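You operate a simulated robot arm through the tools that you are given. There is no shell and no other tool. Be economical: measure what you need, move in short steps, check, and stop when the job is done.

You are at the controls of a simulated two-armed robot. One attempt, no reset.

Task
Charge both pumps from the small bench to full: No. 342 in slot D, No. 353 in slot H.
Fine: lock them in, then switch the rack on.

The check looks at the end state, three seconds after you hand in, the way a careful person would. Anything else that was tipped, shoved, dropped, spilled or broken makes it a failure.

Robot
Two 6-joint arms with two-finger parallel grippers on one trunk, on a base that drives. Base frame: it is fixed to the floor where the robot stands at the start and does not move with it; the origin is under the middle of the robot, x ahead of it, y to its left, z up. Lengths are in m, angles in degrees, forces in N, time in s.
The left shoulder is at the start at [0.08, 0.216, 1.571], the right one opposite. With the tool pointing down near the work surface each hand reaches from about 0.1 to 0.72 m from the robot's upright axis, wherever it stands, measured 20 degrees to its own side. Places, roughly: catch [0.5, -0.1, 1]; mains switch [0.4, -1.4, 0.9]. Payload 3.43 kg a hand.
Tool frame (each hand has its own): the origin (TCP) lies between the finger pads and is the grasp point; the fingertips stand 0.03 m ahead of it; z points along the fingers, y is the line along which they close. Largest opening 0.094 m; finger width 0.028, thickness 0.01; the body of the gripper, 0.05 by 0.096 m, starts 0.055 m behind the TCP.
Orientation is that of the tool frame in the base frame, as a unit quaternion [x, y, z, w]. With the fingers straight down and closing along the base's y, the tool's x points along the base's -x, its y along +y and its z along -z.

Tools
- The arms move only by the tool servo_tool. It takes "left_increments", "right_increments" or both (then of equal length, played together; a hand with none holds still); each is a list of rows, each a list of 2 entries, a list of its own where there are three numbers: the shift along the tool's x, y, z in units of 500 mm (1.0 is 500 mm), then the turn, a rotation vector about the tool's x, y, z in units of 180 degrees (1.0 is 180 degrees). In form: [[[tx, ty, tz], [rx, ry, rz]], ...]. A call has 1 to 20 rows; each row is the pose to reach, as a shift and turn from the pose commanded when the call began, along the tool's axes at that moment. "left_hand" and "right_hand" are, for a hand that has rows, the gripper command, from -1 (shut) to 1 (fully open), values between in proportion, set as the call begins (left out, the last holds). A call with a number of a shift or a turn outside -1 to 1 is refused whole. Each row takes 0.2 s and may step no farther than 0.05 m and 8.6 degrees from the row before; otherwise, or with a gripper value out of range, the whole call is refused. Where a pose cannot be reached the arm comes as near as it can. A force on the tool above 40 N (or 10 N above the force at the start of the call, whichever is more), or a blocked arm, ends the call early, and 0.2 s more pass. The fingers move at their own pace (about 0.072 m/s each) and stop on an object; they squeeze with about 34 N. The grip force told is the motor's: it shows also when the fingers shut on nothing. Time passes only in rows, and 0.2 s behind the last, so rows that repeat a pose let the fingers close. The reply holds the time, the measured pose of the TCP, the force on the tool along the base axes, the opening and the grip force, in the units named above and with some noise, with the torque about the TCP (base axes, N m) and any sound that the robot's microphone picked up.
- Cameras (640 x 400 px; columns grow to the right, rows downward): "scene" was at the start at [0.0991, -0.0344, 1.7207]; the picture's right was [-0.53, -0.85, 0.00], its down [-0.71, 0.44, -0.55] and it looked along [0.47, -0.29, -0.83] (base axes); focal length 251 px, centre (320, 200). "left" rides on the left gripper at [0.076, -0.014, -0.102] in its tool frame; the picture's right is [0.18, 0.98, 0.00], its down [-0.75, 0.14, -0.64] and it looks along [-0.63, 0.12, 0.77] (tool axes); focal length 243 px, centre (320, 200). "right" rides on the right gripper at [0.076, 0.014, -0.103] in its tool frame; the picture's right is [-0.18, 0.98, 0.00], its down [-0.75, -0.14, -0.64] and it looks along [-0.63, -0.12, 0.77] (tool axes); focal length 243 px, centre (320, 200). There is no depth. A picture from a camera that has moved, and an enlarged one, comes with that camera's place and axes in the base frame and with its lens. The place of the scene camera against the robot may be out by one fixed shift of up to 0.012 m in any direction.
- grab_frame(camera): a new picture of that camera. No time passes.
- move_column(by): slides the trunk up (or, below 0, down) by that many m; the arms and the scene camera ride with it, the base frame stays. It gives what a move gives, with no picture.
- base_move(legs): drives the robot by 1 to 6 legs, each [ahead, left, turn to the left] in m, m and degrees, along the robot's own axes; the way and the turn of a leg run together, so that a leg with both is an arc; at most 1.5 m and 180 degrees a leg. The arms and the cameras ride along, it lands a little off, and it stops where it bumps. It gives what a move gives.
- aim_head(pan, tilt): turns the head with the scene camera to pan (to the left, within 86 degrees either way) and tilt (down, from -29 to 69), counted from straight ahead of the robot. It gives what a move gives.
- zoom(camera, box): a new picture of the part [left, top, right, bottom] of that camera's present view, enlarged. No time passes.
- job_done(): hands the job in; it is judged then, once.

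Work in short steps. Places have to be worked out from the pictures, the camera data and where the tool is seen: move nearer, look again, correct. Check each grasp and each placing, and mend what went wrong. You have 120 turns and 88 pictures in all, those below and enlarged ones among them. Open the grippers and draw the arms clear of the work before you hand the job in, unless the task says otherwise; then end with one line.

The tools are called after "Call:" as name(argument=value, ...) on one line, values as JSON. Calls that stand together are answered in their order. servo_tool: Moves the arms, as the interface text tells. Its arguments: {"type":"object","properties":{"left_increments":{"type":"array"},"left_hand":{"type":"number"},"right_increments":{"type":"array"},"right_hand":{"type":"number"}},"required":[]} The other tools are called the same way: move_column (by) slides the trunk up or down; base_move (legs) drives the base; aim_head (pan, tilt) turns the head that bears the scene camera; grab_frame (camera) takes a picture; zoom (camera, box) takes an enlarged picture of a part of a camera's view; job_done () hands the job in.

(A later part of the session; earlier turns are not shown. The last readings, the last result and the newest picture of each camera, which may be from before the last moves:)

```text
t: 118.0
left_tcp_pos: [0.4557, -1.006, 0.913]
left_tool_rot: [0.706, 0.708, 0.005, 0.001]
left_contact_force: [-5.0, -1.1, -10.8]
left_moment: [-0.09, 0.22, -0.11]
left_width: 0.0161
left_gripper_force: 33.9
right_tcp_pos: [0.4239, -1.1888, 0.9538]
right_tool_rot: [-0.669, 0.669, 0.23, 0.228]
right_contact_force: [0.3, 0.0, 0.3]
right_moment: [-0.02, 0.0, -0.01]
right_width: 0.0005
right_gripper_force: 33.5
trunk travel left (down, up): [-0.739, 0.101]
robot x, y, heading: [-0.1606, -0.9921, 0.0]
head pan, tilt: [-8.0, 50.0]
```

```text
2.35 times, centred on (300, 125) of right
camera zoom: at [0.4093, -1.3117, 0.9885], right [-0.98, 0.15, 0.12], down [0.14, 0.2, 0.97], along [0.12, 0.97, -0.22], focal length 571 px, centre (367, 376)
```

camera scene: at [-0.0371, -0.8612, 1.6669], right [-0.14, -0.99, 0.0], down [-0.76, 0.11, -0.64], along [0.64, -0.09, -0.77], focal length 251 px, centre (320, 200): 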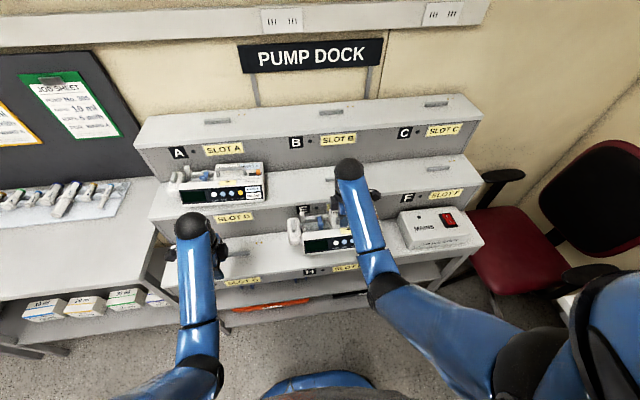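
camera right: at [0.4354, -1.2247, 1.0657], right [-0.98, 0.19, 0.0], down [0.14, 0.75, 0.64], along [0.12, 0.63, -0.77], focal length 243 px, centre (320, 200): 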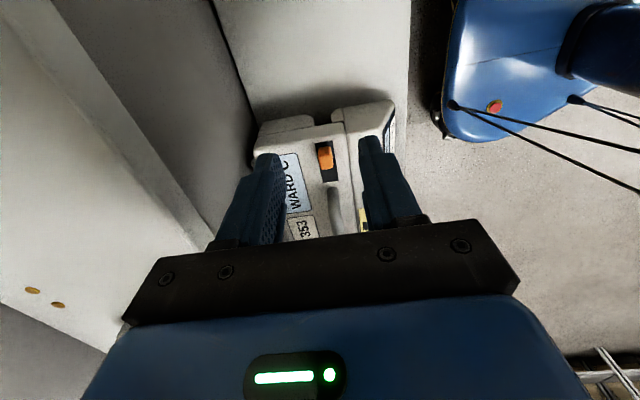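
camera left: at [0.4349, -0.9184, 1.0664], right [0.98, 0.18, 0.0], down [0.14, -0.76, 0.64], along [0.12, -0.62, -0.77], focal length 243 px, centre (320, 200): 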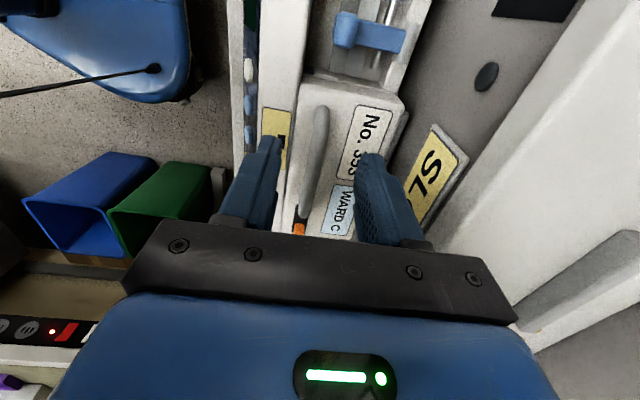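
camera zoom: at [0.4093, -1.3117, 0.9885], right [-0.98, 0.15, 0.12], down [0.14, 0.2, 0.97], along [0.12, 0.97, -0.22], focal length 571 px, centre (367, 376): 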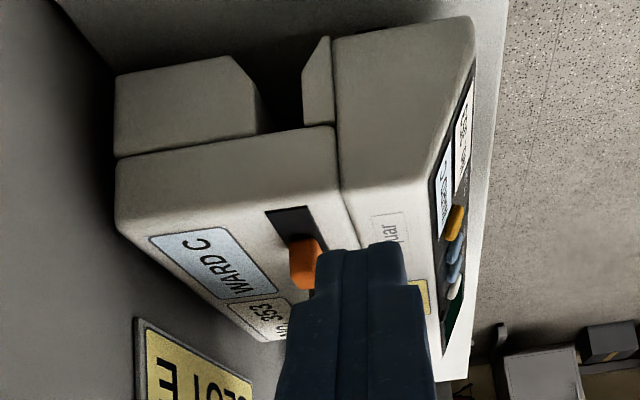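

The pump lifts freely, so it wasn't latched. The contact torque again points to the rail's left end, so it needs a few mm more to the left. I set it back and bring the right hand upright over the catch to retract it first.

Call:
servo_tool(left_increments=[[[0, 0.0, 0.008], [0, 0, 0]], [[0, 0, 0.016], [0, 0, 0]], [[0, 0, 0.022], [0, 0, 0]], [[0, 0, 0.022], [0, 0, 0]], [[0, 0, 0.022], [0, 0, 0]], [[0, 0, 0.022], [0, 0, 0]], [[0, 0, 0.022], [0, 0, 0]]], right_increments=[[[-0.01, -0.01, 0.0], [0, 0.04, 0]], [[-0.03, -0.02, 0.015], [0, 0.08, 0]], [[-0.06, -0.03, 0.04], [0, 0.12, 0]], [[-0.09, -0.04, 0.065], [0, 0.16, 0]], [[-0.115, -0.055, 0.09], [0, 0.195, 0]], [[-0.132, -0.061, 0.101], [0, 0.21, 0]], [[-0.132, -0.061, 0.101], [0, 0.21, 0]]], right_hand=-0.3)

Call:
zoom(camera="right", box=[220, 60, 420, 240])

```text
t: 119.6
left_tcp_pos: [0.4538, -1.004, 0.9035]
left_tool_rot: [0.706, 0.708, 0.006, 0.003]
left_contact_force: [-2.7, -1.9, 1.5]
left_moment: [-0.14, -0.04, -0.1]
left_width: 0.016
left_gripper_force: 33.5
right_tcp_pos: [0.4525, -1.1053, 0.9551]
right_tool_rot: [-0.707, 0.708, 0.0, -0.001]
right_contact_force: [0.1, -1.5, 0.3]
right_moment: [0.01, 0.0, 0.0]
right_width: 0.0329
right_gripper_force: 0.1
trunk travel left (down, up): [-0.739, 0.101]
robot x, y, heading: [-0.1578, -0.9983, 0.0]
head pan, tilt: [-8.0, 50.0]
```

```text
2.22 times, centred on (320, 150) of right
camera zoom: at [0.4379, -1.1821, 1.0574], right [-0.98, 0.19, 0.0], down [0.14, 0.75, 0.64], along [0.12, 0.63, -0.77], focal length 539 px, centre (320, 311)
```

zoom: 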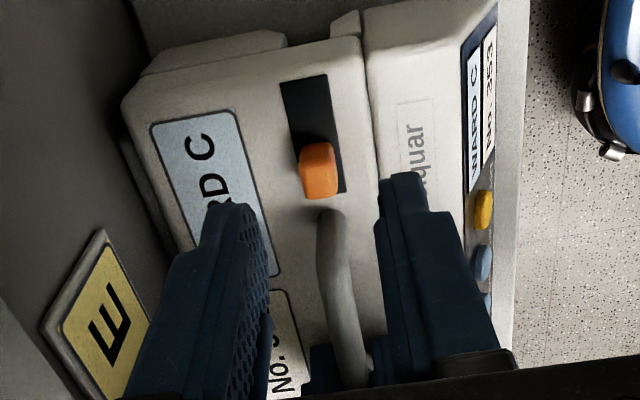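

The catch now sits at the handle end of the slot, centred at (0.4545, −1.10). I pinch it and draw it back −y by 27 mm.

Call:
servo_tool(right_increments=[[[0.004, -0.004, 0.04], [0, 0, 0]], [[0.004, -0.004, 0.07], [0, 0, 0]], [[0.004, -0.004, 0.092], [0, 0, 0]], [[0.004, -0.004, 0.092], [0, 0, 0]]])

Call:
servo_tool(right_increments=[[[0, 0, 0], [0, 0, 0]], [[0, 0, 0], [0, 0, 0]], [[0.01, 0, 0], [0, 0, 0]], [[0.02, 0, 0], [0, 0, 0]], [[0.03, 0, 0], [0, 0, 0]], [[0.04, 0, 0], [0, 0, 0]], [[0.05, 0, 0], [0, 0, 0]]], right_hand=-1)

```text
t: 120.6
left_tcp_pos: [0.4538, -1.0028, 0.9051]
left_tool_rot: [0.706, 0.708, 0.005, 0.002]
left_contact_force: [-2.9, -1.8, 4.0]
left_moment: [-0.39, -0.07, -0.07]
left_width: 0.0162
left_gripper_force: 34.1
right_tcp_pos: [0.4547, -1.1074, 0.9081]
right_tool_rot: [-0.707, 0.708, 0.0, -0.001]
right_contact_force: [-0.9, -0.7, -0.9]
right_moment: [0.0, -0.01, 0.0]
right_width: 0.033
right_gripper_force: 0.1
trunk travel left (down, up): [-0.739, 0.101]
robot x, y, heading: [-0.1558, -0.9955, -0.1]
head pan, tilt: [-8.0, 50.0]
```

```text
t: 122.2
left_tcp_pos: [0.4529, -1.003, 0.9044]
left_tool_rot: [0.707, 0.707, 0.004, 0.003]
left_contact_force: [1.5, -14.8, 0.7]
left_moment: [0.39, -0.06, 0.2]
left_width: 0.0163
left_gripper_force: 33.8
right_tcp_pos: [0.453, -1.1288, 0.9098]
right_tool_rot: [0.708, -0.706, -0.002, 0.001]
right_contact_force: [-12.1, 19.7, 0.2]
right_moment: [0.3, 0.4, 0.06]
right_width: 0.0106
right_gripper_force: 34.2
trunk travel left (down, up): [-0.739, 0.101]
robot x, y, heading: [-0.1568, -0.9979, 0.2]
head pan, tilt: [-8.0, 50.0]
```

The catch is fully retracted (hit its end stop). I release it, lift the right hand, and shift the pump +6 mm in y before pressing down lightly.

Call:
servo_tool(right_increments=[[[-0.004, 0, 0], [0, 0, 0]], [[-0.004, 0, 0], [0, 0, 0]], [[-0.004, 0, -0.04], [0, 0, 0]], [[0.03, 0, -0.1], [0, 0, 0]]], right_hand=0.0)

Call:
servo_tool(left_increments=[[[0, 0, -0.006], [0, 0, 0]], [[0.006, 0, -0.008], [0, 0, 0]], [[0.012, 0, -0.008], [0, 0, 0]], [[0.012, 0, 0], [0, 0, 0]], [[0.012, 0, 0.006], [0, 0, 0]], [[0.012, 0, 0.01], [0, 0, 0]], [[0.012, 0, 0.01], [0, 0, 0]]])

```text
t: 123.2
left_tcp_pos: [0.4525, -1.0039, 0.9035]
left_tool_rot: [0.707, 0.707, 0.005, 0.001]
left_contact_force: [-7.0, 2.7, 3.2]
left_moment: [0.91, -0.02, 0.03]
left_width: 0.0161
left_gripper_force: 33.8
right_tcp_pos: [0.451, -1.1473, 0.9577]
right_tool_rot: [-0.707, 0.707, 0.0, -0.001]
right_contact_force: [-0.4, 0.4, 0.5]
right_moment: [-0.05, -0.04, -0.03]
right_width: 0.0471
right_gripper_force: 0.0
trunk travel left (down, up): [-0.739, 0.101]
robot x, y, heading: [-0.1561, -0.9942, 0.1]
head pan, tilt: [-8.0, 50.0]
```

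```text
t: 124.8
left_tcp_pos: [0.4532, -0.999, 0.9029]
left_tool_rot: [0.707, 0.707, 0.006, 0.006]
left_contact_force: [-9.3, -1.4, 28.3]
left_moment: [0.03, 0.01, -0.06]
left_width: 0.0162
left_gripper_force: 34.2
right_tcp_pos: [0.4498, -1.1475, 0.9603]
right_tool_rot: [-0.707, 0.708, -0.001, 0.001]
right_contact_force: [0.0, -0.2, 0.4]
right_moment: [-0.02, -0.02, 0.0]
right_width: 0.0468
right_gripper_force: 0.1
trunk travel left (down, up): [-0.739, 0.101]
robot x, y, heading: [-0.156, -0.9963, 0.2]
head pan, tilt: [-8.0, 50.0]
```

Contact is now more central but the height only changed slightly. I sweep another 8 mm in +y with light pressure, relaxing x by 2 mm.

Call:
servo_tool(left_increments=[[[0, -0.004, -0.004], [0, 0, 0]], [[0.004, -0.004, -0.004], [0, 0, 0]], [[0.008, -0.004, -0.004], [0, 0, 0]], [[0.008, -0.004, -0.002], [0, 0, 0]]])

Call:
servo_tool(left_increments=[[[0.004, 0, 0], [0, 0, 0]], [[0.008, 0, 0], [0, 0, 0]], [[0.008, 0, 0.002], [0, 0, 0]]])

Call:
servo_tool(left_increments=[[[0.004, 0, 0], [0, 0, 0]], [[0.008, 0, 0], [0, 0, 0]], [[0.008, 0, 0.002], [0, 0, 0]]])

```text
t: 125.8
left_tcp_pos: [0.4508, -0.9973, 0.9025]
left_tool_rot: [0.707, 0.707, 0.007, 0.004]
left_contact_force: [-9.3, -12.9, 19.5]
left_moment: [-0.44, 0.15, -0.16]
left_width: 0.0164
left_gripper_force: 33.9
right_tcp_pos: [0.4493, -1.149, 0.9591]
right_tool_rot: [-0.706, 0.708, -0.001, 0.001]
right_contact_force: [-0.5, -1.3, 0.1]
right_moment: [0.02, -0.02, -0.02]
right_width: 0.047
right_gripper_force: 0.0
trunk travel left (down, up): [-0.739, 0.101]
robot x, y, heading: [-0.1579, -0.9945, -0.0]
head pan, tilt: [-8.0, 50.0]
```

```text
t: 126.6
left_tcp_pos: [0.4502, -0.9932, 0.9016]
left_tool_rot: [0.707, 0.707, 0.007, 0.004]
left_contact_force: [-7.2, -13.6, 26.3]
left_moment: [-0.02, 0.46, -0.23]
left_width: 0.0163
left_gripper_force: 34.0
right_tcp_pos: [0.449, -1.1482, 0.9594]
right_tool_rot: [-0.706, 0.708, 0.0, 0.001]
right_contact_force: [0.7, 0.0, -0.6]
right_moment: [0.02, -0.04, -0.01]
right_width: 0.0469
right_gripper_force: 0.1
trunk travel left (down, up): [-0.739, 0.101]
robot x, y, heading: [-0.1584, -0.9949, -0.4]
head pan, tilt: [-8.0, 50.0]
```

```text
t: 127.4
left_tcp_pos: [0.4501, -0.9886, 0.9021]
left_tool_rot: [0.707, 0.707, 0.007, 0.003]
left_contact_force: [-4.0, -18.9, 33.6]
left_moment: [-0.13, 0.54, -0.19]
left_width: 0.0162
left_gripper_force: 34.4
right_tcp_pos: [0.4483, -1.1491, 0.9595]
right_tool_rot: [-0.706, 0.708, 0.001, 0.002]
right_contact_force: [-0.3, 1.0, -0.7]
right_moment: [0.02, 0.01, -0.01]
right_width: 0.0472
right_gripper_force: 0.0
trunk travel left (down, up): [-0.739, 0.101]
robot x, y, heading: [-0.1608, -0.9952, 0.1]
head pan, tilt: [-8.0, 50.0]
```

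Now it's flat on the shelf, locked in x and sliding along the rail in y. The channel's closed left end should sit near the rail's left end, which puts the TCP at y≈−0.996. I move there, take the pressure off, and bring the right hand closed behind the catch.

Call:
servo_tool(left_increments=[[[-0.004, 0, -0.006], [0, 0, 0]], [[-0.01, 0.001, -0.008], [0, 0, 0]], [[-0.017, 0.001, -0.008], [0, 0, 0]], [[-0.017, 0.001, -0.006], [0, 0, 0]], [[-0.017, 0.001, -0.004], [0, 0, 0]], [[-0.017, 0.001, -0.004], [0, 0, 0]]], right_increments=[[[0.012, -0.004, 0], [0, 0, 0]], [[0.012, -0.004, 0.0], [0, 0, 0]], [[0.012, -0.004, 0.03], [0, 0, 0]], [[0.012, -0.004, 0.06], [0, 0, 0]], [[0.012, -0.004, 0.102], [0, 0, 0]], [[0.012, -0.004, 0.102], [0, 0, 0]]], right_hand=-1)

Call:
servo_tool(right_increments=[[[-0.015, 0, 0], [0, 0, 0]], [[-0.03, 0, 0], [0, 0, 0]], [[-0.04, 0, 0], [0, 0, 0]], [[-0.05, 0, 0], [0, 0, 0]], [[-0.06, 0, 0], [0, 0, 0]], [[-0.07, 0, 0], [0, 0, 0]], [[-0.076, 0, 0], [0, 0, 0]], [[-0.08, 0, 0], [0, 0, 0]]])

```text
t: 128.8
left_tcp_pos: [0.4498, -0.9921, 0.9018]
left_tool_rot: [0.706, 0.708, 0.005, 0.004]
left_contact_force: [-6.7, 18.6, 28.0]
left_moment: [-0.34, 0.33, -0.16]
left_width: 0.0165
left_gripper_force: 33.8
right_tcp_pos: [0.4526, -1.149, 0.909]
right_tool_rot: [0.708, -0.706, 0.002, 0.0]
right_contact_force: [-0.3, 0.4, -0.6]
right_moment: [-0.03, 0.02, 0.0]
right_width: 0.0
right_gripper_force: 32.5
trunk travel left (down, up): [-0.739, 0.101]
robot x, y, heading: [-0.1549, -0.9948, -0.1]
head pan, tilt: [-8.0, 50.0]
```

```text
t: 130.6
left_tcp_pos: [0.45, -0.9927, 0.9014]
left_tool_rot: [0.707, 0.707, 0.005, 0.004]
left_contact_force: [-0.3, 16.4, 32.0]
left_moment: [-0.08, 0.43, -0.14]
left_width: 0.0164
left_gripper_force: 34.4
right_tcp_pos: [0.4548, -1.1126, 0.9104]
right_tool_rot: [-0.707, 0.707, -0.001, 0.0]
right_contact_force: [0.1, 0.0, -0.3]
right_moment: [-0.01, -0.01, 0.01]
right_width: 0.0003
right_gripper_force: 33.6
trunk travel left (down, up): [-0.739, 0.101]
robot x, y, heading: [-0.1547, -0.9947, -0.2]
head pan, tilt: [-8.0, 50.0]
```

The catch isn't at its end yet by my reckoning. I push a few mm more and watch the force and for a sound.

Call:
servo_tool(right_increments=[[[-0.004, 0, 0], [0, 0, 0]], [[-0.008, 0, 0], [0, 0, 0]], [[-0.012, 0, 0], [0, 0, 0]], [[-0.014, 0, 0], [0, 0, 0]]])

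```text
t: 131.6
left_tcp_pos: [0.4517, -0.9932, 0.9022]
left_tool_rot: [0.706, 0.708, 0.007, 0.003]
left_contact_force: [-0.2, 26.5, 35.1]
left_moment: [-0.7, 0.53, -0.4]
left_width: 0.0162
left_gripper_force: 34.2
right_tcp_pos: [0.4527, -1.1068, 0.9101]
right_tool_rot: [-0.706, 0.709, -0.002, -0.002]
right_contact_force: [0.2, -17.3, -1.3]
right_moment: [-0.45, 0.01, 0.0]
right_width: 0.0001
right_gripper_force: 33.3
trunk travel left (down, up): [-0.739, 0.101]
robot x, y, heading: [-0.1561, -0.9955, 0.2]
head pan, tilt: [-8.0, 50.0]
```

The catch is at its end stop. I back the right hand off and do the lift test again with the left.

Call:
servo_tool(right_increments=[[[0.02, 0, 0], [0, 0, 0]], [[0.06, 0, -0.02], [0, 0, 0]], [[0.08, 0, -0.1], [0, 0, 0]], [[0.08, 0, -0.1], [0, 0, 0]]], left_increments=[[[0, 0, -0.006], [0, 0, 0]], [[0, 0, -0.012], [0, 0, 0]], [[0, 0, -0.018], [0, 0, 0]], [[0, 0, -0.022], [0, 0, 0]]])

```text
t: 132.6
left_tcp_pos: [0.45, -0.995, 0.9045]
left_tool_rot: [0.708, 0.707, 0.0, -0.005]
left_contact_force: [-14.8, 3.5, -21.5]
left_moment: [0.08, -0.05, -0.07]
left_width: 0.0161
left_gripper_force: 35.3
right_tcp_pos: [0.457, -1.1451, 0.9574]
right_tool_rot: [-0.707, 0.708, 0.001, -0.002]
right_contact_force: [-0.7, -0.7, -0.2]
right_moment: [-0.01, 0.0, 0.03]
right_width: 0.0
right_gripper_force: 33.3
trunk travel left (down, up): [-0.739, 0.101]
robot x, y, heading: [-0.1565, -0.9955, -0.0]
head pan, tilt: [-8.0, 50.0]
```

The lift now meets resistance (−21.5 N with hardly any rise). I confirm with another 3 mm.

Call:
servo_tool(left_increments=[[[0, 0, -0.003], [0, 0, 0]], [[0, 0, -0.006], [0, 0, 0]]])

```text
t: 133.2
left_tcp_pos: [0.4492, -0.9954, 0.912]
left_tool_rot: [0.707, 0.708, 0.003, 0.001]
left_contact_force: [-17.9, -1.7, -20.2]
left_moment: [-0.66, 0.13, -0.09]
left_width: 0.0114
left_gripper_force: 33.6
right_tcp_pos: [0.4545, -1.1462, 0.9603]
right_tool_rot: [-0.707, 0.708, -0.001, -0.002]
right_contact_force: [-0.7, 0.0, -0.2]
right_moment: [-0.02, 0.01, 0.0]
right_width: 0.0
right_gripper_force: 33.3
trunk travel left (down, up): [-0.739, 0.101]
robot x, y, heading: [-0.1562, -0.996, -0.1]
head pan, tilt: [-8.0, 50.0]
```

The fingers slip up the bar while the pump stays: pump 353 is locked in H. I release, retreat, raise the trunk, and go to D.

Call:
servo_tool(left_increments=[[[0, 0, 0.0], [0, 0, 0]], [[0, 0, 0], [0, 0, 0]], [[0, 0, -0.05], [0, 0, 0]], [[0, 0, -0.12], [0, 0, 0]]], left_hand=0.0)

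Call:
base_move(legs=[[-0.16, 0, 0], [0, 0.403, 0]])

Call:
move_column(by=0.1)

Call:
servo_tool(left_increments=[[[0, 0.0, -0.05], [0, 0, 0]], [[0, 0.02, -0.1], [0, 0, 0]], [[0, 0.04, -0.12], [0, 0, 0]], [[0, 0.04, -0.12], [0, 0, 0]]], right_increments=[[[0, -0.0, -0.05], [0, 0, 0]], [[0, -0.02, -0.1], [0, 0, 0]], [[0, -0.04, -0.12], [0, 0, 0]], [[0, -0.04, -0.12], [0, 0, 0]]])

```text
t: 134.2
left_tcp_pos: [0.4522, -0.9954, 0.9734]
left_tool_rot: [0.706, 0.708, 0.005, 0.001]
left_contact_force: [-0.9, 0.5, 0.7]
left_moment: [0.02, -0.01, -0.01]
left_width: 0.0472
left_gripper_force: 0.1
right_tcp_pos: [0.4551, -1.1452, 0.9588]
right_tool_rot: [-0.707, 0.707, -0.001, -0.002]
right_contact_force: [0.1, 0.6, -0.7]
right_moment: [-0.02, -0.01, 0.02]
right_width: 0.0
right_gripper_force: 33.3
trunk travel left (down, up): [-0.739, 0.101]
robot x, y, heading: [-0.1546, -0.9956, 0.1]
head pan, tilt: [-8.0, 50.0]
```

```text
t: 137.7
left_tcp_pos: [0.2921, -0.6072, 0.9735]
left_tool_rot: [0.712, 0.702, 0.005, 0.002]
left_contact_force: [0.4, -1.2, -0.1]
left_moment: [0.03, 0.04, 0.0]
left_width: 0.047
left_gripper_force: 0.0
right_tcp_pos: [0.2918, -0.7561, 0.9584]
right_tool_rot: [-0.703, 0.712, 0.001, -0.001]
right_contact_force: [-1.1, -0.1, -0.3]
right_moment: [-0.01, 0.02, -0.06]
right_width: 0.0
right_gripper_force: 32.8
trunk travel left (down, up): [-0.739, 0.101]
robot x, y, heading: [-0.3179, -0.6004, -0.8]
head pan, tilt: [-8.0, 50.0]
```

```text
t: 139.1
left_tcp_pos: [0.2902, -0.6065, 1.0736]
left_tool_rot: [0.712, 0.702, 0.005, 0.001]
left_contact_force: [-0.5, -0.1, -0.6]
left_moment: [-0.03, 0.0, 0.02]
left_width: 0.0469
left_gripper_force: 0.1
right_tcp_pos: [0.2921, -0.756, 1.06]
right_tool_rot: [-0.701, 0.713, -0.001, -0.001]
right_contact_force: [0.2, 0.5, 1.2]
right_moment: [0.0, -0.03, 0.0]
right_width: 0.0
right_gripper_force: 32.9
trunk travel left (down, up): [-0.839, 0.001]
robot x, y, heading: [-0.3184, -0.5988, -0.9]
head pan, tilt: [-8.0, 50.0]
```

```text
t: 140.1
left_tcp_pos: [0.3116, -0.6045, 1.133]
left_tool_rot: [0.711, 0.704, 0.005, 0.001]
left_contact_force: [0.1, -0.2, 0.3]
left_moment: [0.01, 0.0, -0.04]
left_width: 0.0469
left_gripper_force: 0.0
right_tcp_pos: [0.3109, -0.7547, 1.1188]
right_tool_rot: [-0.702, 0.712, 0.002, -0.003]
right_contact_force: [0.5, -0.2, -0.8]
right_moment: [0.0, 0.01, -0.01]
right_width: 0.0001
right_gripper_force: 33.0
trunk travel left (down, up): [-0.839, 0.001]
robot x, y, heading: [-0.3166, -0.5995, -0.5]
head pan, tilt: [-8.0, 50.0]
```

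I drive forward, straightening the heading, so that the left hand can reach pump 342's handle at (0.607, −0.631).

Call:
base_move(legs=[[0.26, 0, 0.7]])

Call:
grab_frame(camera="left")

```text
t: 141.9
left_tcp_pos: [0.5629, -0.603, 1.1366]
left_tool_rot: [0.709, 0.705, 0.007, 0.003]
left_contact_force: [0.3, 0.2, -0.4]
left_moment: [0.0, -0.02, 0.0]
left_width: 0.0468
left_gripper_force: 0.0
right_tcp_pos: [0.5644, -0.7526, 1.1226]
right_tool_rot: [-0.705, 0.71, -0.001, 0.0]
right_contact_force: [-1.1, 0.2, -0.2]
right_moment: [0.0, -0.06, -0.01]
right_width: 0.0
right_gripper_force: 32.9
trunk travel left (down, up): [-0.839, 0.001]
robot x, y, heading: [-0.0607, -0.5995, -0.6]
head pan, tilt: [-8.0, 50.0]
```

```text
18 pictures are left
camera left: at [0.5466, -0.5277, 1.2384], right [0.98, 0.18, 0.01], down [0.13, -0.76, 0.64], along [0.12, -0.63, -0.77], focal length 243 px, centre (320, 200)
```

left: 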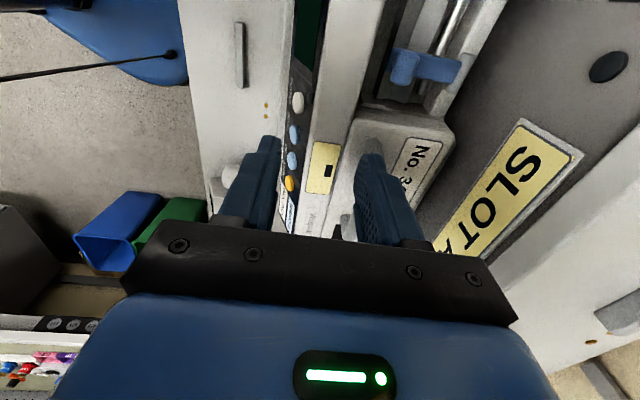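

I move over the handle, descend around the bar, and grip.

Call:
servo_tool(left_increments=[[[-0.014, 0.02, -0.014], [0, 0, 0]], [[-0.028, 0.045, -0.014], [0, 0, 0]], [[-0.042, 0.07, -0.014], [0, 0, 0]], [[-0.056, 0.09, -0.014], [0, 0, 0]], [[-0.056, 0.09, 0.02], [0, 0, 0]], [[-0.056, 0.09, 0.05], [0, 0, 0]], [[-0.056, 0.09, 0.078], [0, 0, 0]], [[-0.056, 0.09, 0.084], [0, 0, 0]]], left_hand=0.0)

Call:
servo_tool(left_increments=[[[0, 0, 0], [0, 0, 0]], [[0, 0, 0], [0, 0, 0]], [[0, 0, 0], [0, 0, 0]], [[0, 0, 0], [0, 0, 0]]], left_hand=-1)

```text
t: 143.7
left_tcp_pos: [0.6123, -0.632, 1.091]
left_tool_rot: [0.709, 0.705, 0.005, 0.001]
left_contact_force: [0.7, -0.3, 0.0]
left_moment: [-0.03, -0.04, 0.02]
left_width: 0.0469
left_gripper_force: 0.1
right_tcp_pos: [0.5686, -0.752, 1.1191]
right_tool_rot: [-0.705, 0.709, 0.001, -0.002]
right_contact_force: [-0.2, 0.5, 0.6]
right_moment: [0.01, -0.01, 0.02]
right_width: 0.0
right_gripper_force: 32.7
trunk travel left (down, up): [-0.839, 0.001]
robot x, y, heading: [-0.062, -0.5993, -0.5]
head pan, tilt: [-8.0, 50.0]
```

```text
t: 144.7
left_tcp_pos: [0.612, -0.632, 1.094]
left_tool_rot: [0.709, 0.705, 0.004, 0.001]
left_contact_force: [-1.4, 1.1, 0.6]
left_moment: [0.07, -0.02, 0.2]
left_width: 0.0161
left_gripper_force: 33.6
right_tcp_pos: [0.5673, -0.753, 1.1184]
right_tool_rot: [-0.704, 0.71, 0.001, -0.001]
right_contact_force: [0.0, -0.6, 0.1]
right_moment: [0.0, 0.01, 0.02]
right_width: 0.0002
right_gripper_force: 33.0
trunk travel left (down, up): [-0.839, 0.001]
robot x, y, heading: [-0.0603, -0.6008, -0.1]
head pan, tilt: [-8.0, 50.0]
```

Gripped well. I lift 17 mm, correct the roll by 2°, shift 39 mm left, and hold above the rail.

Call:
servo_tool(left_increments=[[[0, 0, -0.012], [0, 0, 0]], [[0, 0, -0.024], [0, -0.006, 0]], [[0.0, 0, -0.036], [0, -0.011, 0]], [[0.02, -0.001, -0.036], [0, -0.011, 0]], [[0.04, -0.002, -0.036], [0, -0.011, 0]], [[0.06, -0.003, -0.036], [0, -0.011, 0]], [[0.077, -0.004, -0.036], [0, -0.011, 0]], [[0.077, -0.004, -0.036], [0, -0.011, 0]]])

```text
t: 146.5
left_tcp_pos: [0.6112, -0.5924, 1.1072]
left_tool_rot: [0.71, 0.705, -0.008, 0.012]
left_contact_force: [0.0, 0.0, -9.9]
left_moment: [-0.13, -0.05, -0.02]
left_width: 0.0161
left_gripper_force: 33.8
right_tcp_pos: [0.5705, -0.7512, 1.1178]
right_tool_rot: [-0.705, 0.71, 0.001, -0.003]
right_contact_force: [0.2, -0.6, 0.3]
right_moment: [-0.01, 0.0, -0.01]
right_width: 0.0
right_gripper_force: 33.2
trunk travel left (down, up): [-0.839, 0.001]
robot x, y, heading: [-0.0567, -0.5992, -0.4]
head pan, tilt: [-8.0, 50.0]
```

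Free and hanging at y −0.592. Now lower slowly onto the rail.

Call:
servo_tool(left_increments=[[[0, 0, 0.008], [0, 0, 0]], [[0, 0, 0.016], [0, 0, 0]], [[0, 0, 0.024], [0, 0, 0]], [[0, 0, 0.032], [0, 0, 0]], [[0, 0, 0.038], [0, 0, 0]], [[0, 0, 0.044], [0, 0, 0]]])

```text
t: 147.9
left_tcp_pos: [0.6104, -0.5937, 1.0871]
left_tool_rot: [0.709, 0.705, -0.008, 0.014]
left_contact_force: [-1.5, 0.1, -8.4]
left_moment: [-0.3, -0.1, -0.07]
left_width: 0.0161
left_gripper_force: 34.1
right_tcp_pos: [0.5689, -0.7527, 1.1181]
right_tool_rot: [-0.704, 0.71, 0.001, -0.002]
right_contact_force: [-0.7, -0.3, 0.0]
right_moment: [0.01, 0.0, -0.05]
right_width: 0.0
right_gripper_force: 33.5
trunk travel left (down, up): [-0.839, 0.001]
robot x, y, heading: [-0.0584, -0.6006, -0.5]
head pan, tilt: [-8.0, 50.0]
```

Already lower than before and just starting to touch. I continue down.

Call:
servo_tool(left_increments=[[[0, 0, 0.005], [0, 0, 0]], [[0, 0, 0.01], [0, 0, 0]], [[0, 0, 0.015], [0, 0, 0]], [[0, 0, 0.02], [0, 0, 0]]])

```text
t: 148.9
left_tcp_pos: [0.6101, -0.5925, 1.0833]
left_tool_rot: [0.709, 0.705, -0.004, 0.02]
left_contact_force: [9.0, 5.7, 30.5]
left_moment: [-0.06, -0.03, -0.01]
left_width: 0.0163
left_gripper_force: 34.4
right_tcp_pos: [0.5658, -0.7507, 1.1228]
right_tool_rot: [-0.704, 0.71, -0.001, 0.0]
right_contact_force: [0.0, -0.8, -0.2]
right_moment: [0.0, -0.01, 0.05]
right_width: 0.0
right_gripper_force: 33.0
trunk travel left (down, up): [-0.839, 0.001]
robot x, y, heading: [-0.0583, -0.6003, -0.4]
head pan, tilt: [-8.0, 50.0]
```

Seated: 7 mm deeper than before with a centred contact. I relax the left press a bit and bring the closed right fingers down to the right of the catch.

Call:
servo_tool(right_increments=[[[0.004, -0.03, 0], [0, 0, 0]], [[0.006, -0.06, 0], [0, 0, 0]], [[0.006, -0.086, 0.0], [0, 0, 0]], [[0.006, -0.086, 0.03], [0, 0, 0]], [[0.006, -0.086, 0.064], [0, 0, 0]], [[0.006, -0.086, 0.064], [0, 0, 0]]], left_increments=[[[0, 0, -0.003], [0, 0, 0]], [[0, 0, -0.006], [0, 0, 0]], [[0, 0, -0.006], [0, 0, 0]], [[0, 0, -0.006], [0, 0, 0]], [[0, 0, -0.006], [0, 0, 0]], [[0, 0, -0.006], [0, 0, 0]]])

Call:
zoom(camera="right", box=[220, 60, 420, 240])

```text
t: 150.3
left_tcp_pos: [0.6098, -0.5927, 1.0829]
left_tool_rot: [0.709, 0.705, -0.006, 0.016]
left_contact_force: [11.9, 8.9, 26.6]
left_moment: [0.01, 0.07, 0.01]
left_width: 0.0162
left_gripper_force: 34.2
right_tcp_pos: [0.6095, -0.7546, 1.0867]
right_tool_rot: [-0.704, 0.71, 0.0, -0.002]
right_contact_force: [0.9, 0.8, -0.4]
right_moment: [0.04, 0.01, -0.01]
right_width: 0.0
right_gripper_force: 33.3
trunk travel left (down, up): [-0.839, 0.001]
robot x, y, heading: [-0.0613, -0.602, -0.4]
head pan, tilt: [-8.0, 50.0]
```

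```text
2.22 times, centred on (320, 150) of right
camera zoom: at [0.5956, -0.8297, 1.19], right [-0.98, 0.19, 0.0], down [0.15, 0.75, 0.64], along [0.12, 0.63, -0.77], focal length 539 px, centre (320, 311)
```

zoom: 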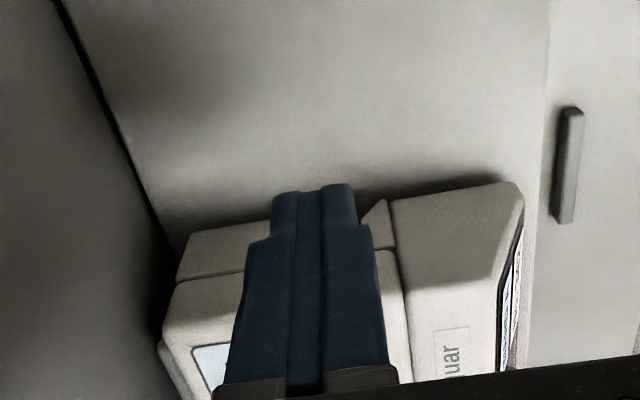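

Same picture as at H. Now push the catch +y to its end.

Call:
servo_tool(right_increments=[[[-0.015, 0, 0], [0, 0, 0]], [[-0.03, 0, 0], [0, 0, 0]], [[-0.042, 0, 0], [0, 0, 0]], [[-0.052, 0, 0], [0, 0, 0]], [[-0.062, 0, 0], [0, 0, 0]], [[-0.072, 0, 0], [0, 0, 0]], [[-0.08, 0, 0], [0, 0, 0]], [[-0.088, 0, 0], [0, 0, 0]], [[-0.094, 0, 0], [0, 0, 0]], [[-0.098, 0, 0], [0, 0, 0]]])

```text
t: 152.5
left_tcp_pos: [0.6086, -0.5926, 1.0827]
left_tool_rot: [0.709, 0.706, -0.005, 0.016]
left_contact_force: [11.8, 14.1, 27.0]
left_moment: [-0.34, 0.18, -0.18]
left_width: 0.0163
left_gripper_force: 33.8
right_tcp_pos: [0.6098, -0.7066, 1.0879]
right_tool_rot: [-0.704, 0.71, 0.0, -0.001]
right_contact_force: [0.2, -7.3, -0.1]
right_moment: [-0.11, -0.01, -0.01]
right_width: 0.0
right_gripper_force: 33.2
trunk travel left (down, up): [-0.839, 0.001]
robot x, y, heading: [-0.0596, -0.5989, -0.4]
head pan, tilt: [-8.0, 50.0]
```

Force is building (7 N). A few mm more to be sure of the end stop, then the right hand backs off and the left tests with a lift.

Call:
servo_tool(right_increments=[[[-0.004, 0, 0], [0, 0, 0]], [[-0.008, 0, 0], [0, 0, 0]], [[-0.008, 0, 0], [0, 0, 0]]])

Call:
servo_tool(right_increments=[[[0.02, 0, 0], [0, 0, 0]], [[0.06, 0, -0.01], [0, 0, 0]], [[0.1, 0, -0.05], [0, 0, 0]], [[0.1, 0, -0.06], [0, 0, 0]]], left_increments=[[[0, 0, -0.006], [0, 0, 0]], [[0, 0, -0.012], [0, 0, 0]], [[0, 0, -0.018], [0, 0, 0]], [[0, 0, -0.022], [0, 0, 0]]])

```text
t: 153.3
left_tcp_pos: [0.6091, -0.5924, 1.083]
left_tool_rot: [0.708, 0.706, -0.005, 0.015]
left_contact_force: [15.2, 21.9, 25.1]
left_moment: [-0.27, 0.23, -0.16]
left_width: 0.0163
left_gripper_force: 33.6
right_tcp_pos: [0.6099, -0.703, 1.0876]
right_tool_rot: [-0.704, 0.71, -0.001, -0.002]
right_contact_force: [-4.5, -18.8, 4.7]
right_moment: [-0.39, 0.17, 0.05]
right_width: 0.0
right_gripper_force: 32.6
trunk travel left (down, up): [-0.839, 0.001]
robot x, y, heading: [-0.0624, -0.6025, -0.2]
head pan, tilt: [-8.0, 50.0]
```

```text
t: 154.3
left_tcp_pos: [0.6104, -0.5945, 1.0824]
left_tool_rot: [0.709, 0.705, -0.012, 0.008]
left_contact_force: [2.9, 2.2, -27.0]
left_moment: [-0.27, 0.03, 0.13]
left_width: 0.0164
left_gripper_force: 33.6
right_tcp_pos: [0.6148, -0.7521, 1.1125]
right_tool_rot: [-0.705, 0.71, 0.002, -0.003]
right_contact_force: [0.0, 0.0, 0.5]
right_moment: [0.01, -0.02, 0.0]
right_width: 0.0001
right_gripper_force: 33.0
trunk travel left (down, up): [-0.839, 0.001]
robot x, y, heading: [-0.0611, -0.5998, -0.4]
head pan, tilt: [-8.0, 50.0]
```

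−27 N with no movement: pump 342 is locked in D. I release, lift away, and back off, then look at everything with the head.

Call:
servo_tool(left_increments=[[[0, 0, 0.012], [0, 0, 0]], [[0, 0, 0.012], [0, 0, 0]], [[0, 0, 0.012], [0, 0, 0]], [[0, 0, -0.03], [0, 0, 0]], [[0, 0, -0.08], [0, 0, 0]], [[0, 0, -0.1], [0, 0, 0]]], left_hand=0.1)

Call:
base_move(legs=[[-0.28, 0, 0.4], [0, -0.6, 0]])

Call:
aim_head(pan=0, tilt=42)

Call:
grab_frame(camera="scene")

```text
t: 155.7
left_tcp_pos: [0.6099, -0.5921, 1.1409]
left_tool_rot: [0.709, 0.705, -0.008, 0.014]
left_contact_force: [-0.1, 0.5, 0.2]
left_moment: [0.01, 0.01, 0.0]
left_width: 0.0518
left_gripper_force: 0.0
right_tcp_pos: [0.6126, -0.752, 1.1138]
right_tool_rot: [-0.705, 0.709, 0.001, -0.002]
right_contact_force: [0.2, 0.9, -0.6]
right_moment: [-0.03, -0.01, -0.03]
right_width: 0.0
right_gripper_force: 32.9
trunk travel left (down, up): [-0.839, 0.001]
robot x, y, heading: [-0.0626, -0.5994, -0.5]
head pan, tilt: [-8.0, 50.0]
```

```text
t: 160.7
left_tcp_pos: [0.3217, -1.1886, 1.1416]
left_tool_rot: [0.707, 0.707, -0.008, 0.015]
left_contact_force: [-0.5, 0.9, 0.0]
left_moment: [-0.01, 0.02, -0.02]
left_width: 0.0516
left_gripper_force: 0.1
right_tcp_pos: [0.3243, -1.3496, 1.1165]
right_tool_rot: [-0.706, 0.708, -0.001, -0.002]
right_contact_force: [-0.6, 0.9, 0.1]
right_moment: [0.0, 0.02, 0.01]
right_width: 0.0003
right_gripper_force: 33.1
trunk travel left (down, up): [-0.839, 0.001]
robot x, y, heading: [-0.3527, -1.2053, -0.2]
head pan, tilt: [-8.0, 50.0]
```

```text
t: 161.4
left_tcp_pos: [0.3209, -1.1892, 1.142]
left_tool_rot: [0.707, 0.707, -0.007, 0.015]
left_contact_force: [-0.2, 0.2, -0.6]
left_moment: [-0.03, 0.0, 0.0]
left_width: 0.0517
left_gripper_force: 0.0
right_tcp_pos: [0.3248, -1.3511, 1.1167]
right_tool_rot: [-0.707, 0.708, -0.001, -0.001]
right_contact_force: [0.3, 0.2, 0.3]
right_moment: [-0.04, -0.02, 0.0]
right_width: 0.0002
right_gripper_force: 33.4
trunk travel left (down, up): [-0.839, 0.001]
robot x, y, heading: [-0.3486, -1.2061, -0.2]
head pan, tilt: [0.0, 42.0]
```

```text
16 pictures are left
camera scene: at [-0.2267, -1.1994, 1.7783], right [0.0, -1.0, 0.0], down [-0.67, 0.0, -0.74], along [0.74, 0.0, -0.67], focal length 251 px, centre (320, 200)
```

scene: 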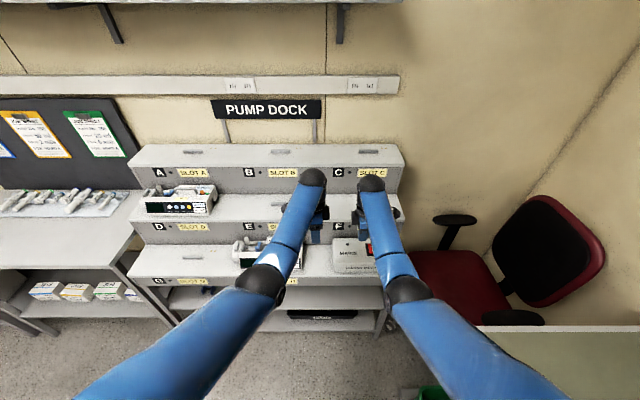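

The right arm hides the mains box in this view. I look with the right wrist camera.

Call:
grab_frame(camera="right")

Call:
zoom(camera="scene", box=[130, 170, 410, 290])

```text
15 pictures are left
camera right: at [0.3101, -1.4265, 1.2181], right [-0.98, 0.19, 0.0], down [0.14, 0.75, 0.64], along [0.12, 0.63, -0.77], focal length 243 px, centre (320, 200)
```

right: 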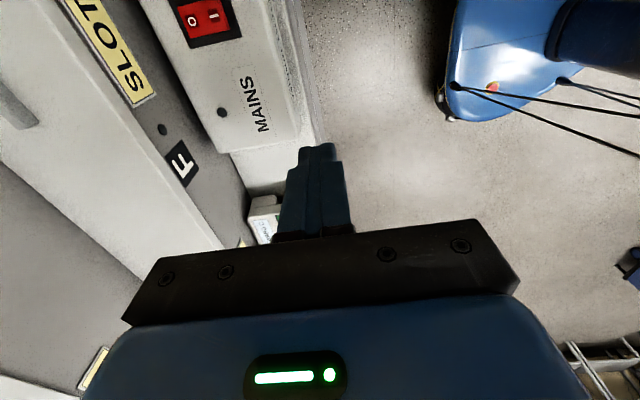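

```text
2.29 times, centred on (270, 230) of scene
camera zoom: at [-0.2267, -1.1994, 1.7783], right [0.0, -1.0, 0.0], down [-0.67, 0.0, -0.74], along [0.74, 0.0, -0.67], focal length 574 px, centre (434, 131)
```

zoom: 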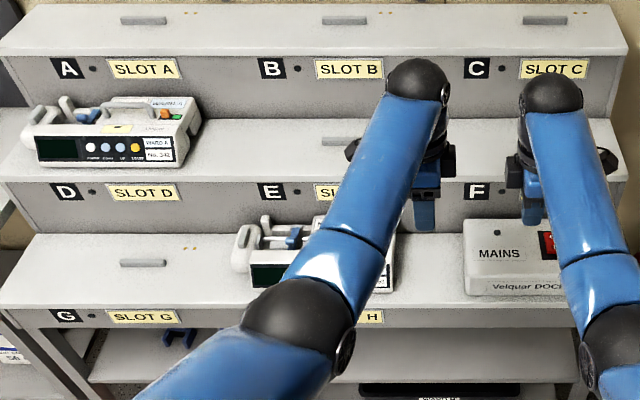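

The green mark beside 342's catch shows it's latched. The mains rocker is at about (0.44, −1.43), with "I" on the near side (x≈0.43) and "O" at the back. I drive forward 0.1 and bring the closed right fingers above it.

Call:
base_move(legs=[[0.1, 0, 0.2]])

Call:
servo_tool(right_increments=[[[0.04, 0, 0], [0, 0, 0]], [[0.08, 0, 0.0], [0, 0, 0]], [[0.12, 0, 0.05], [0, 0, 0]], [[0.13, 0, 0.1], [0, 0, 0]], [[0.13, 0, 0.16], [0, 0, 0]], [[0.13, 0, 0.2], [0, 0, 0]], [[0.13, 0, 0.2], [0, 0, 0]]])

Call:
grab_frame(camera="right")

```text
t: 162.6
left_tcp_pos: [0.4096, -1.1887, 1.1494]
left_tool_rot: [0.706, 0.708, -0.003, 0.018]
left_contact_force: [-0.7, 0.0, 1.2]
left_moment: [-0.02, -0.11, 0.0]
left_width: 0.0516
left_gripper_force: 0.0
right_tcp_pos: [0.4144, -1.3487, 1.1237]
right_tool_rot: [-0.707, 0.707, -0.004, 0.002]
right_contact_force: [-0.9, 1.1, 0.6]
right_moment: [-0.03, -0.09, 0.05]
right_width: 0.0
right_gripper_force: 32.5
trunk travel left (down, up): [-0.839, 0.001]
robot x, y, heading: [-0.2493, -1.2054, 0.1]
head pan, tilt: [0.0, 42.0]
```

```text
t: 164.2
left_tcp_pos: [0.4217, -1.1891, 1.1412]
left_tool_rot: [0.706, 0.708, -0.007, 0.013]
left_contact_force: [-0.5, 0.0, 0.4]
left_moment: [-0.02, -0.04, 0.01]
left_width: 0.0517
left_gripper_force: 0.1
right_tcp_pos: [0.4269, -1.414, 1.0177]
right_tool_rot: [0.708, -0.706, -0.001, 0.001]
right_contact_force: [-0.1, 0.9, -0.1]
right_moment: [0.02, -0.01, 0.04]
right_width: 0.0003
right_gripper_force: 33.2
trunk travel left (down, up): [-0.839, 0.001]
robot x, y, heading: [-0.2478, -1.2028, -0.1]
head pan, tilt: [0.0, 42.0]
```

```text
13 pictures are left
camera right: at [0.4137, -1.4908, 1.1193], right [-0.98, 0.18, 0.0], down [0.14, 0.76, 0.64], along [0.12, 0.63, -0.77], focal length 243 px, centre (320, 200)
```

right: 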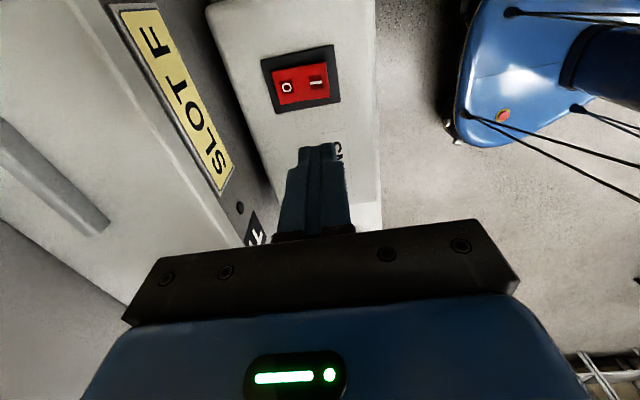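

"I" is at (0.430, −1.431, 0.875). I move over it and press down gently.

Call:
servo_tool(right_increments=[[[0.034, -0.002, 0], [0, 0, 0]], [[0.034, -0.002, 0.08], [0, 0, 0]], [[0.034, -0.002, 0.15], [0, 0, 0]], [[0.034, -0.002, 0.19], [0, 0, 0]], [[0.034, -0.002, 0.2], [0, 0, 0]], [[0.034, -0.002, 0.21], [0, 0, 0]], [[0.034, -0.002, 0.22], [0, 0, 0]], [[0.034, -0.002, 0.23], [0, 0, 0]], [[0.034, -0.002, 0.24], [0, 0, 0]]])

```text
t: 166.2
left_tcp_pos: [0.4217, -1.1881, 1.14]
left_tool_rot: [0.705, 0.709, -0.008, 0.014]
left_contact_force: [1.1, -1.2, 0.4]
left_moment: [0.04, -0.02, 0.03]
left_width: 0.0516
left_gripper_force: 0.0
right_tcp_pos: [0.3996, -1.4304, 0.923]
right_tool_rot: [0.708, -0.706, 0.0, 0.002]
right_contact_force: [-0.1, -0.8, -0.1]
right_moment: [-0.01, -0.01, 0.02]
right_width: 0.0002
right_gripper_force: 33.3
right hand out of reach, approached as far as the arm can: row 3, 4, 5, 6, 7, 8, 9
trunk travel left (down, up): [-0.839, 0.001]
robot x, y, heading: [-0.2475, -1.2018, -0.0]
head pan, tilt: [0.0, 42.0]
```

The arm can't reach that low from here. I go back up, lower the trunk 0.09 m, then press.

Call:
servo_tool(right_increments=[[[0, 0, -0.1], [0, 0, 0]], [[0, 0, -0.18], [0, 0, 0]], [[0, 0, -0.24], [0, 0, 0]], [[0, 0, -0.24], [0, 0, 0]]])

Call:
move_column(by=-0.09)

Call:
zoom(camera="right", box=[200, 40, 420, 230])

```text
t: 167.2
left_tcp_pos: [0.4227, -1.1885, 1.1407]
left_tool_rot: [0.706, 0.708, -0.007, 0.014]
left_contact_force: [-0.2, 0.1, -0.2]
left_moment: [-0.01, 0.0, 0.01]
left_width: 0.0514
left_gripper_force: 0.1
right_tcp_pos: [0.4018, -1.4298, 1.0434]
right_tool_rot: [0.708, -0.706, -0.001, 0.001]
right_contact_force: [0.4, -0.3, -0.2]
right_moment: [0.01, -0.02, 0.0]
right_width: 0.0001
right_gripper_force: 33.0
trunk travel left (down, up): [-0.839, 0.001]
robot x, y, heading: [-0.2483, -1.2023, 0.0]
head pan, tilt: [0.0, 42.0]
```

```text
t: 168.4
left_tcp_pos: [0.422, -1.1888, 1.051]
left_tool_rot: [0.706, 0.708, -0.007, 0.014]
left_contact_force: [0.5, -0.5, 0.3]
left_moment: [-0.02, -0.03, -0.01]
left_width: 0.0521
left_gripper_force: 0.1
right_tcp_pos: [0.4016, -1.4299, 0.9521]
right_tool_rot: [0.708, -0.706, -0.001, 0.002]
right_contact_force: [0.1, 0.3, 0.0]
right_moment: [0.0, 0.0, 0.02]
right_width: 0.0
right_gripper_force: 32.7
trunk travel left (down, up): [-0.749, 0.091]
robot x, y, heading: [-0.2527, -1.204, 0.2]
head pan, tilt: [0.0, 42.0]
```

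```text
2.11 times, centred on (310, 135) of right
camera zoom: at [0.3883, -1.5061, 1.0555], right [-0.98, 0.18, 0.0], down [0.14, 0.76, 0.64], along [0.11, 0.63, -0.77], focal length 511 px, centre (341, 337)
```

zoom: 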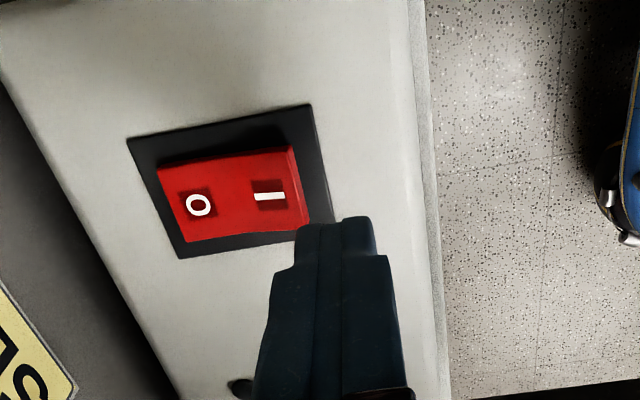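

"I" at (0.427, −1.433) and its end stands proud, so it's off. I move +26 mm in x and press down.

Call:
servo_tool(right_increments=[[[0.004, -0.03, 0], [0, 0, 0]], [[0.004, -0.051, 0], [0, 0, 0]], [[0.004, -0.051, 0.04], [0, 0, 0]], [[0.004, -0.051, 0.07], [0, 0, 0]], [[0.004, -0.051, 0.08], [0, 0, 0]], [[0.004, -0.051, 0.09], [0, 0, 0]], [[0.004, -0.051, 0.1], [0, 0, 0]], [[0.004, -0.051, 0.106], [0, 0, 0]], [[0.004, -0.051, 0.112], [0, 0, 0]]])

```text
t: 170.3
left_tcp_pos: [0.4166, -1.1898, 1.0546]
left_tool_rot: [0.706, 0.708, -0.006, 0.015]
left_contact_force: [0.2, 0.4, -1.0]
left_moment: [0.02, 0.04, -0.02]
left_width: 0.0516
left_gripper_force: 0.1
right_tcp_pos: [0.4247, -1.4337, 0.9108]
right_tool_rot: [-0.707, 0.707, -0.003, 0.001]
right_contact_force: [-21.4, 2.6, 27.3]
right_moment: [0.15, 0.39, 0.02]
right_width: 0.0
right_gripper_force: 33.0
trunk travel left (down, up): [-0.749, 0.091]
robot x, y, heading: [-0.2465, -1.2026, -0.0]
head pan, tilt: [0.0, 42.0]
heard: click
stopped in row 9 (right hand): the force on the tool passed its limit at 42 N (the readings are from after the stop); the commanded pose is now the measured one
```

A click was heard. I lift off and check the switch and the slot lamps.

Call:
servo_tool(right_increments=[[[0, 0.01, -0.06], [0, 0, 0]], [[0, 0.06, -0.1], [0, 0, 0]], [[0, 0.12, -0.12], [0, 0, 0]]])

Call:
base_move(legs=[[-0.25, 0, 0]])

Call:
aim_head(pan=12, tilt=36)

Call:
grab_frame(camera="scene")

```text
t: 171.1
left_tcp_pos: [0.4207, -1.1884, 1.0532]
left_tool_rot: [0.706, 0.708, -0.007, 0.015]
left_contact_force: [-0.3, -0.4, 0.5]
left_moment: [0.0, -0.03, 0.0]
left_width: 0.0518
left_gripper_force: 0.0
right_tcp_pos: [0.368, -1.4309, 0.9683]
right_tool_rot: [0.707, -0.707, 0.004, -0.001]
right_contact_force: [-0.3, -0.7, 0.0]
right_moment: [0.02, -0.02, -0.01]
right_width: 0.0002
right_gripper_force: 32.9
trunk travel left (down, up): [-0.749, 0.091]
robot x, y, heading: [-0.2479, -1.2058, -0.1]
head pan, tilt: [0.0, 42.0]
```

```text
t: 172.9
left_tcp_pos: [0.1747, -1.183, 1.049]
left_tool_rot: [0.702, 0.712, -0.009, 0.013]
left_contact_force: [0.5, -0.3, 0.8]
left_moment: [-0.03, 0.0, 0.0]
left_width: 0.0518
left_gripper_force: 0.1
right_tcp_pos: [0.1271, -1.4283, 0.9651]
right_tool_rot: [0.71, -0.704, 0.001, 0.0]
right_contact_force: [0.1, 0.3, 0.5]
right_moment: [-0.04, 0.02, -0.04]
right_width: 0.0004
right_gripper_force: 32.5
trunk travel left (down, up): [-0.749, 0.091]
robot x, y, heading: [-0.5003, -1.2024, 0.9]
head pan, tilt: [0.0, 42.0]
```

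```text
t: 173.6
left_tcp_pos: [0.172, -1.184, 1.0509]
left_tool_rot: [0.702, 0.712, -0.007, 0.013]
left_contact_force: [0.0, -1.1, 0.3]
left_moment: [-0.01, 0.02, -0.03]
left_width: 0.0518
left_gripper_force: 0.0
right_tcp_pos: [0.1251, -1.4281, 0.9662]
right_tool_rot: [0.71, -0.704, 0.003, 0.0]
right_contact_force: [0.8, -0.4, 0.1]
right_moment: [0.0, 0.02, 0.01]
right_width: 0.0001
right_gripper_force: 33.6
trunk travel left (down, up): [-0.749, 0.091]
robot x, y, heading: [-0.4999, -1.202, 0.6]
head pan, tilt: [12.0, 36.0]
```

```text
11 pictures are left
camera scene: at [-0.3742, -1.1828, 1.6973], right [0.22, -0.98, 0.0], down [-0.57, -0.13, -0.81], along [0.79, 0.18, -0.59], focal length 251 px, centre (320, 200)
```

scene: 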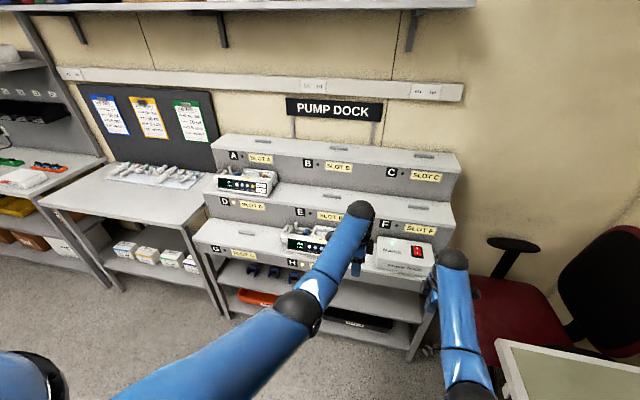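

Call:
zoom(camera="scene", box=[200, 140, 330, 225])

Call:
zoom(camera="scene", box=[265, 195, 445, 285])

```text
4.71 times, centred on (265, 182) of scene
camera zoom: at [-0.3742, -1.1828, 1.6973], right [0.22, -0.98, 0.0], down [-0.57, -0.13, -0.81], along [0.79, 0.18, -0.59], focal length 1181 px, centre (579, 282)
```

zoom: 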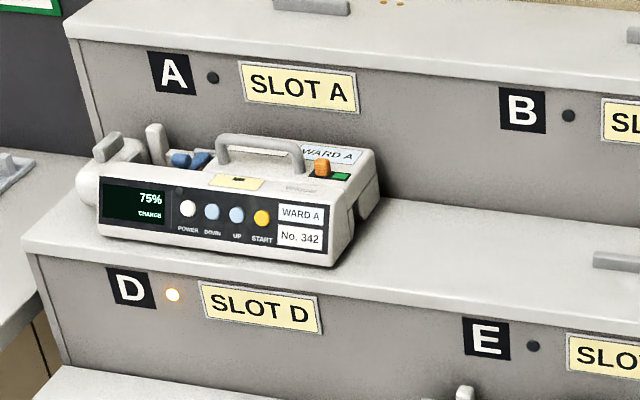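

```text
3.56 times, centred on (355, 240) of scene
camera zoom: at [-0.3742, -1.1828, 1.6973], right [0.22, -0.98, 0.0], down [-0.57, -0.13, -0.81], along [0.79, 0.18, -0.59], focal length 893 px, centre (196, 58)
```

zoom: 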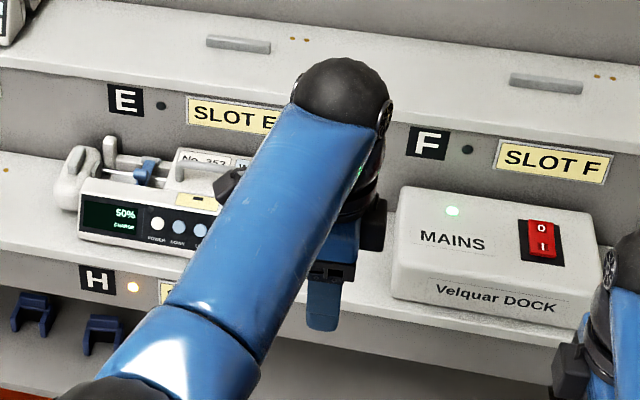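

Both lamps are lit and the displays show charging (75 % and about 50 %). "To full" means waiting; I open the right gripper, let time pass, and check progress.

Call:
servo_tool(right_increments=[[[0, 0, 0], [0, 0, 0]], [[0, 0, 0], [0, 0, 0]], [[0, 0, 0], [0, 0, 0]], [[0, 0, 0], [0, 0, 0]], [[0, 0, 0], [0, 0, 0]], [[0, 0, 0], [0, 0, 0]], [[0, 0, 0], [0, 0, 0]], [[0, 0, 0], [0, 0, 0]], [[0, 0, 0], [0, 0, 0]], [[0, 0, 0], [0, 0, 0]], [[0, 0, 0], [0, 0, 0]], [[0, 0, 0], [0, 0, 0]], [[0, 0, 0], [0, 0, 0]], [[0, 0, 0], [0, 0, 0]], [[0, 0, 0], [0, 0, 0]], [[0, 0, 0], [0, 0, 0]], [[0, 0, 0], [0, 0, 0]], [[0, 0, 0], [0, 0, 0]], [[0, 0, 0], [0, 0, 0]], [[0, 0, 0], [0, 0, 0]]], right_hand=1)

Call:
zoom(camera="scene", box=[205, 150, 345, 275])

```text
t: 177.8
left_tcp_pos: [0.1704, -1.1839, 1.0513]
left_tool_rot: [0.702, 0.712, -0.007, 0.014]
left_contact_force: [-0.7, 1.1, -0.1]
left_moment: [-0.02, -0.02, 0.0]
left_width: 0.0512
left_gripper_force: 0.0
right_tcp_pos: [0.1232, -1.4276, 0.967]
right_tool_rot: [0.711, -0.703, 0.003, -0.001]
right_contact_force: [0.5, 0.0, 0.5]
right_moment: [0.0, 0.02, -0.03]
right_width: 0.0938
right_gripper_force: 0.1
trunk travel left (down, up): [-0.749, 0.091]
robot x, y, heading: [-0.5001, -1.2039, 0.8]
head pan, tilt: [12.0, 36.0]
```

```text
3.20 times, centred on (275, 212) of scene
camera zoom: at [-0.3747, -1.1827, 1.6973], right [0.22, -0.98, 0.0], down [-0.57, -0.13, -0.81], along [0.79, 0.18, -0.59], focal length 803 px, centre (464, 160)
```

zoom: 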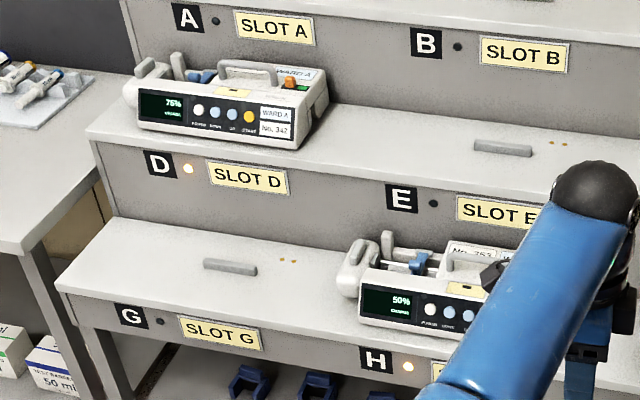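

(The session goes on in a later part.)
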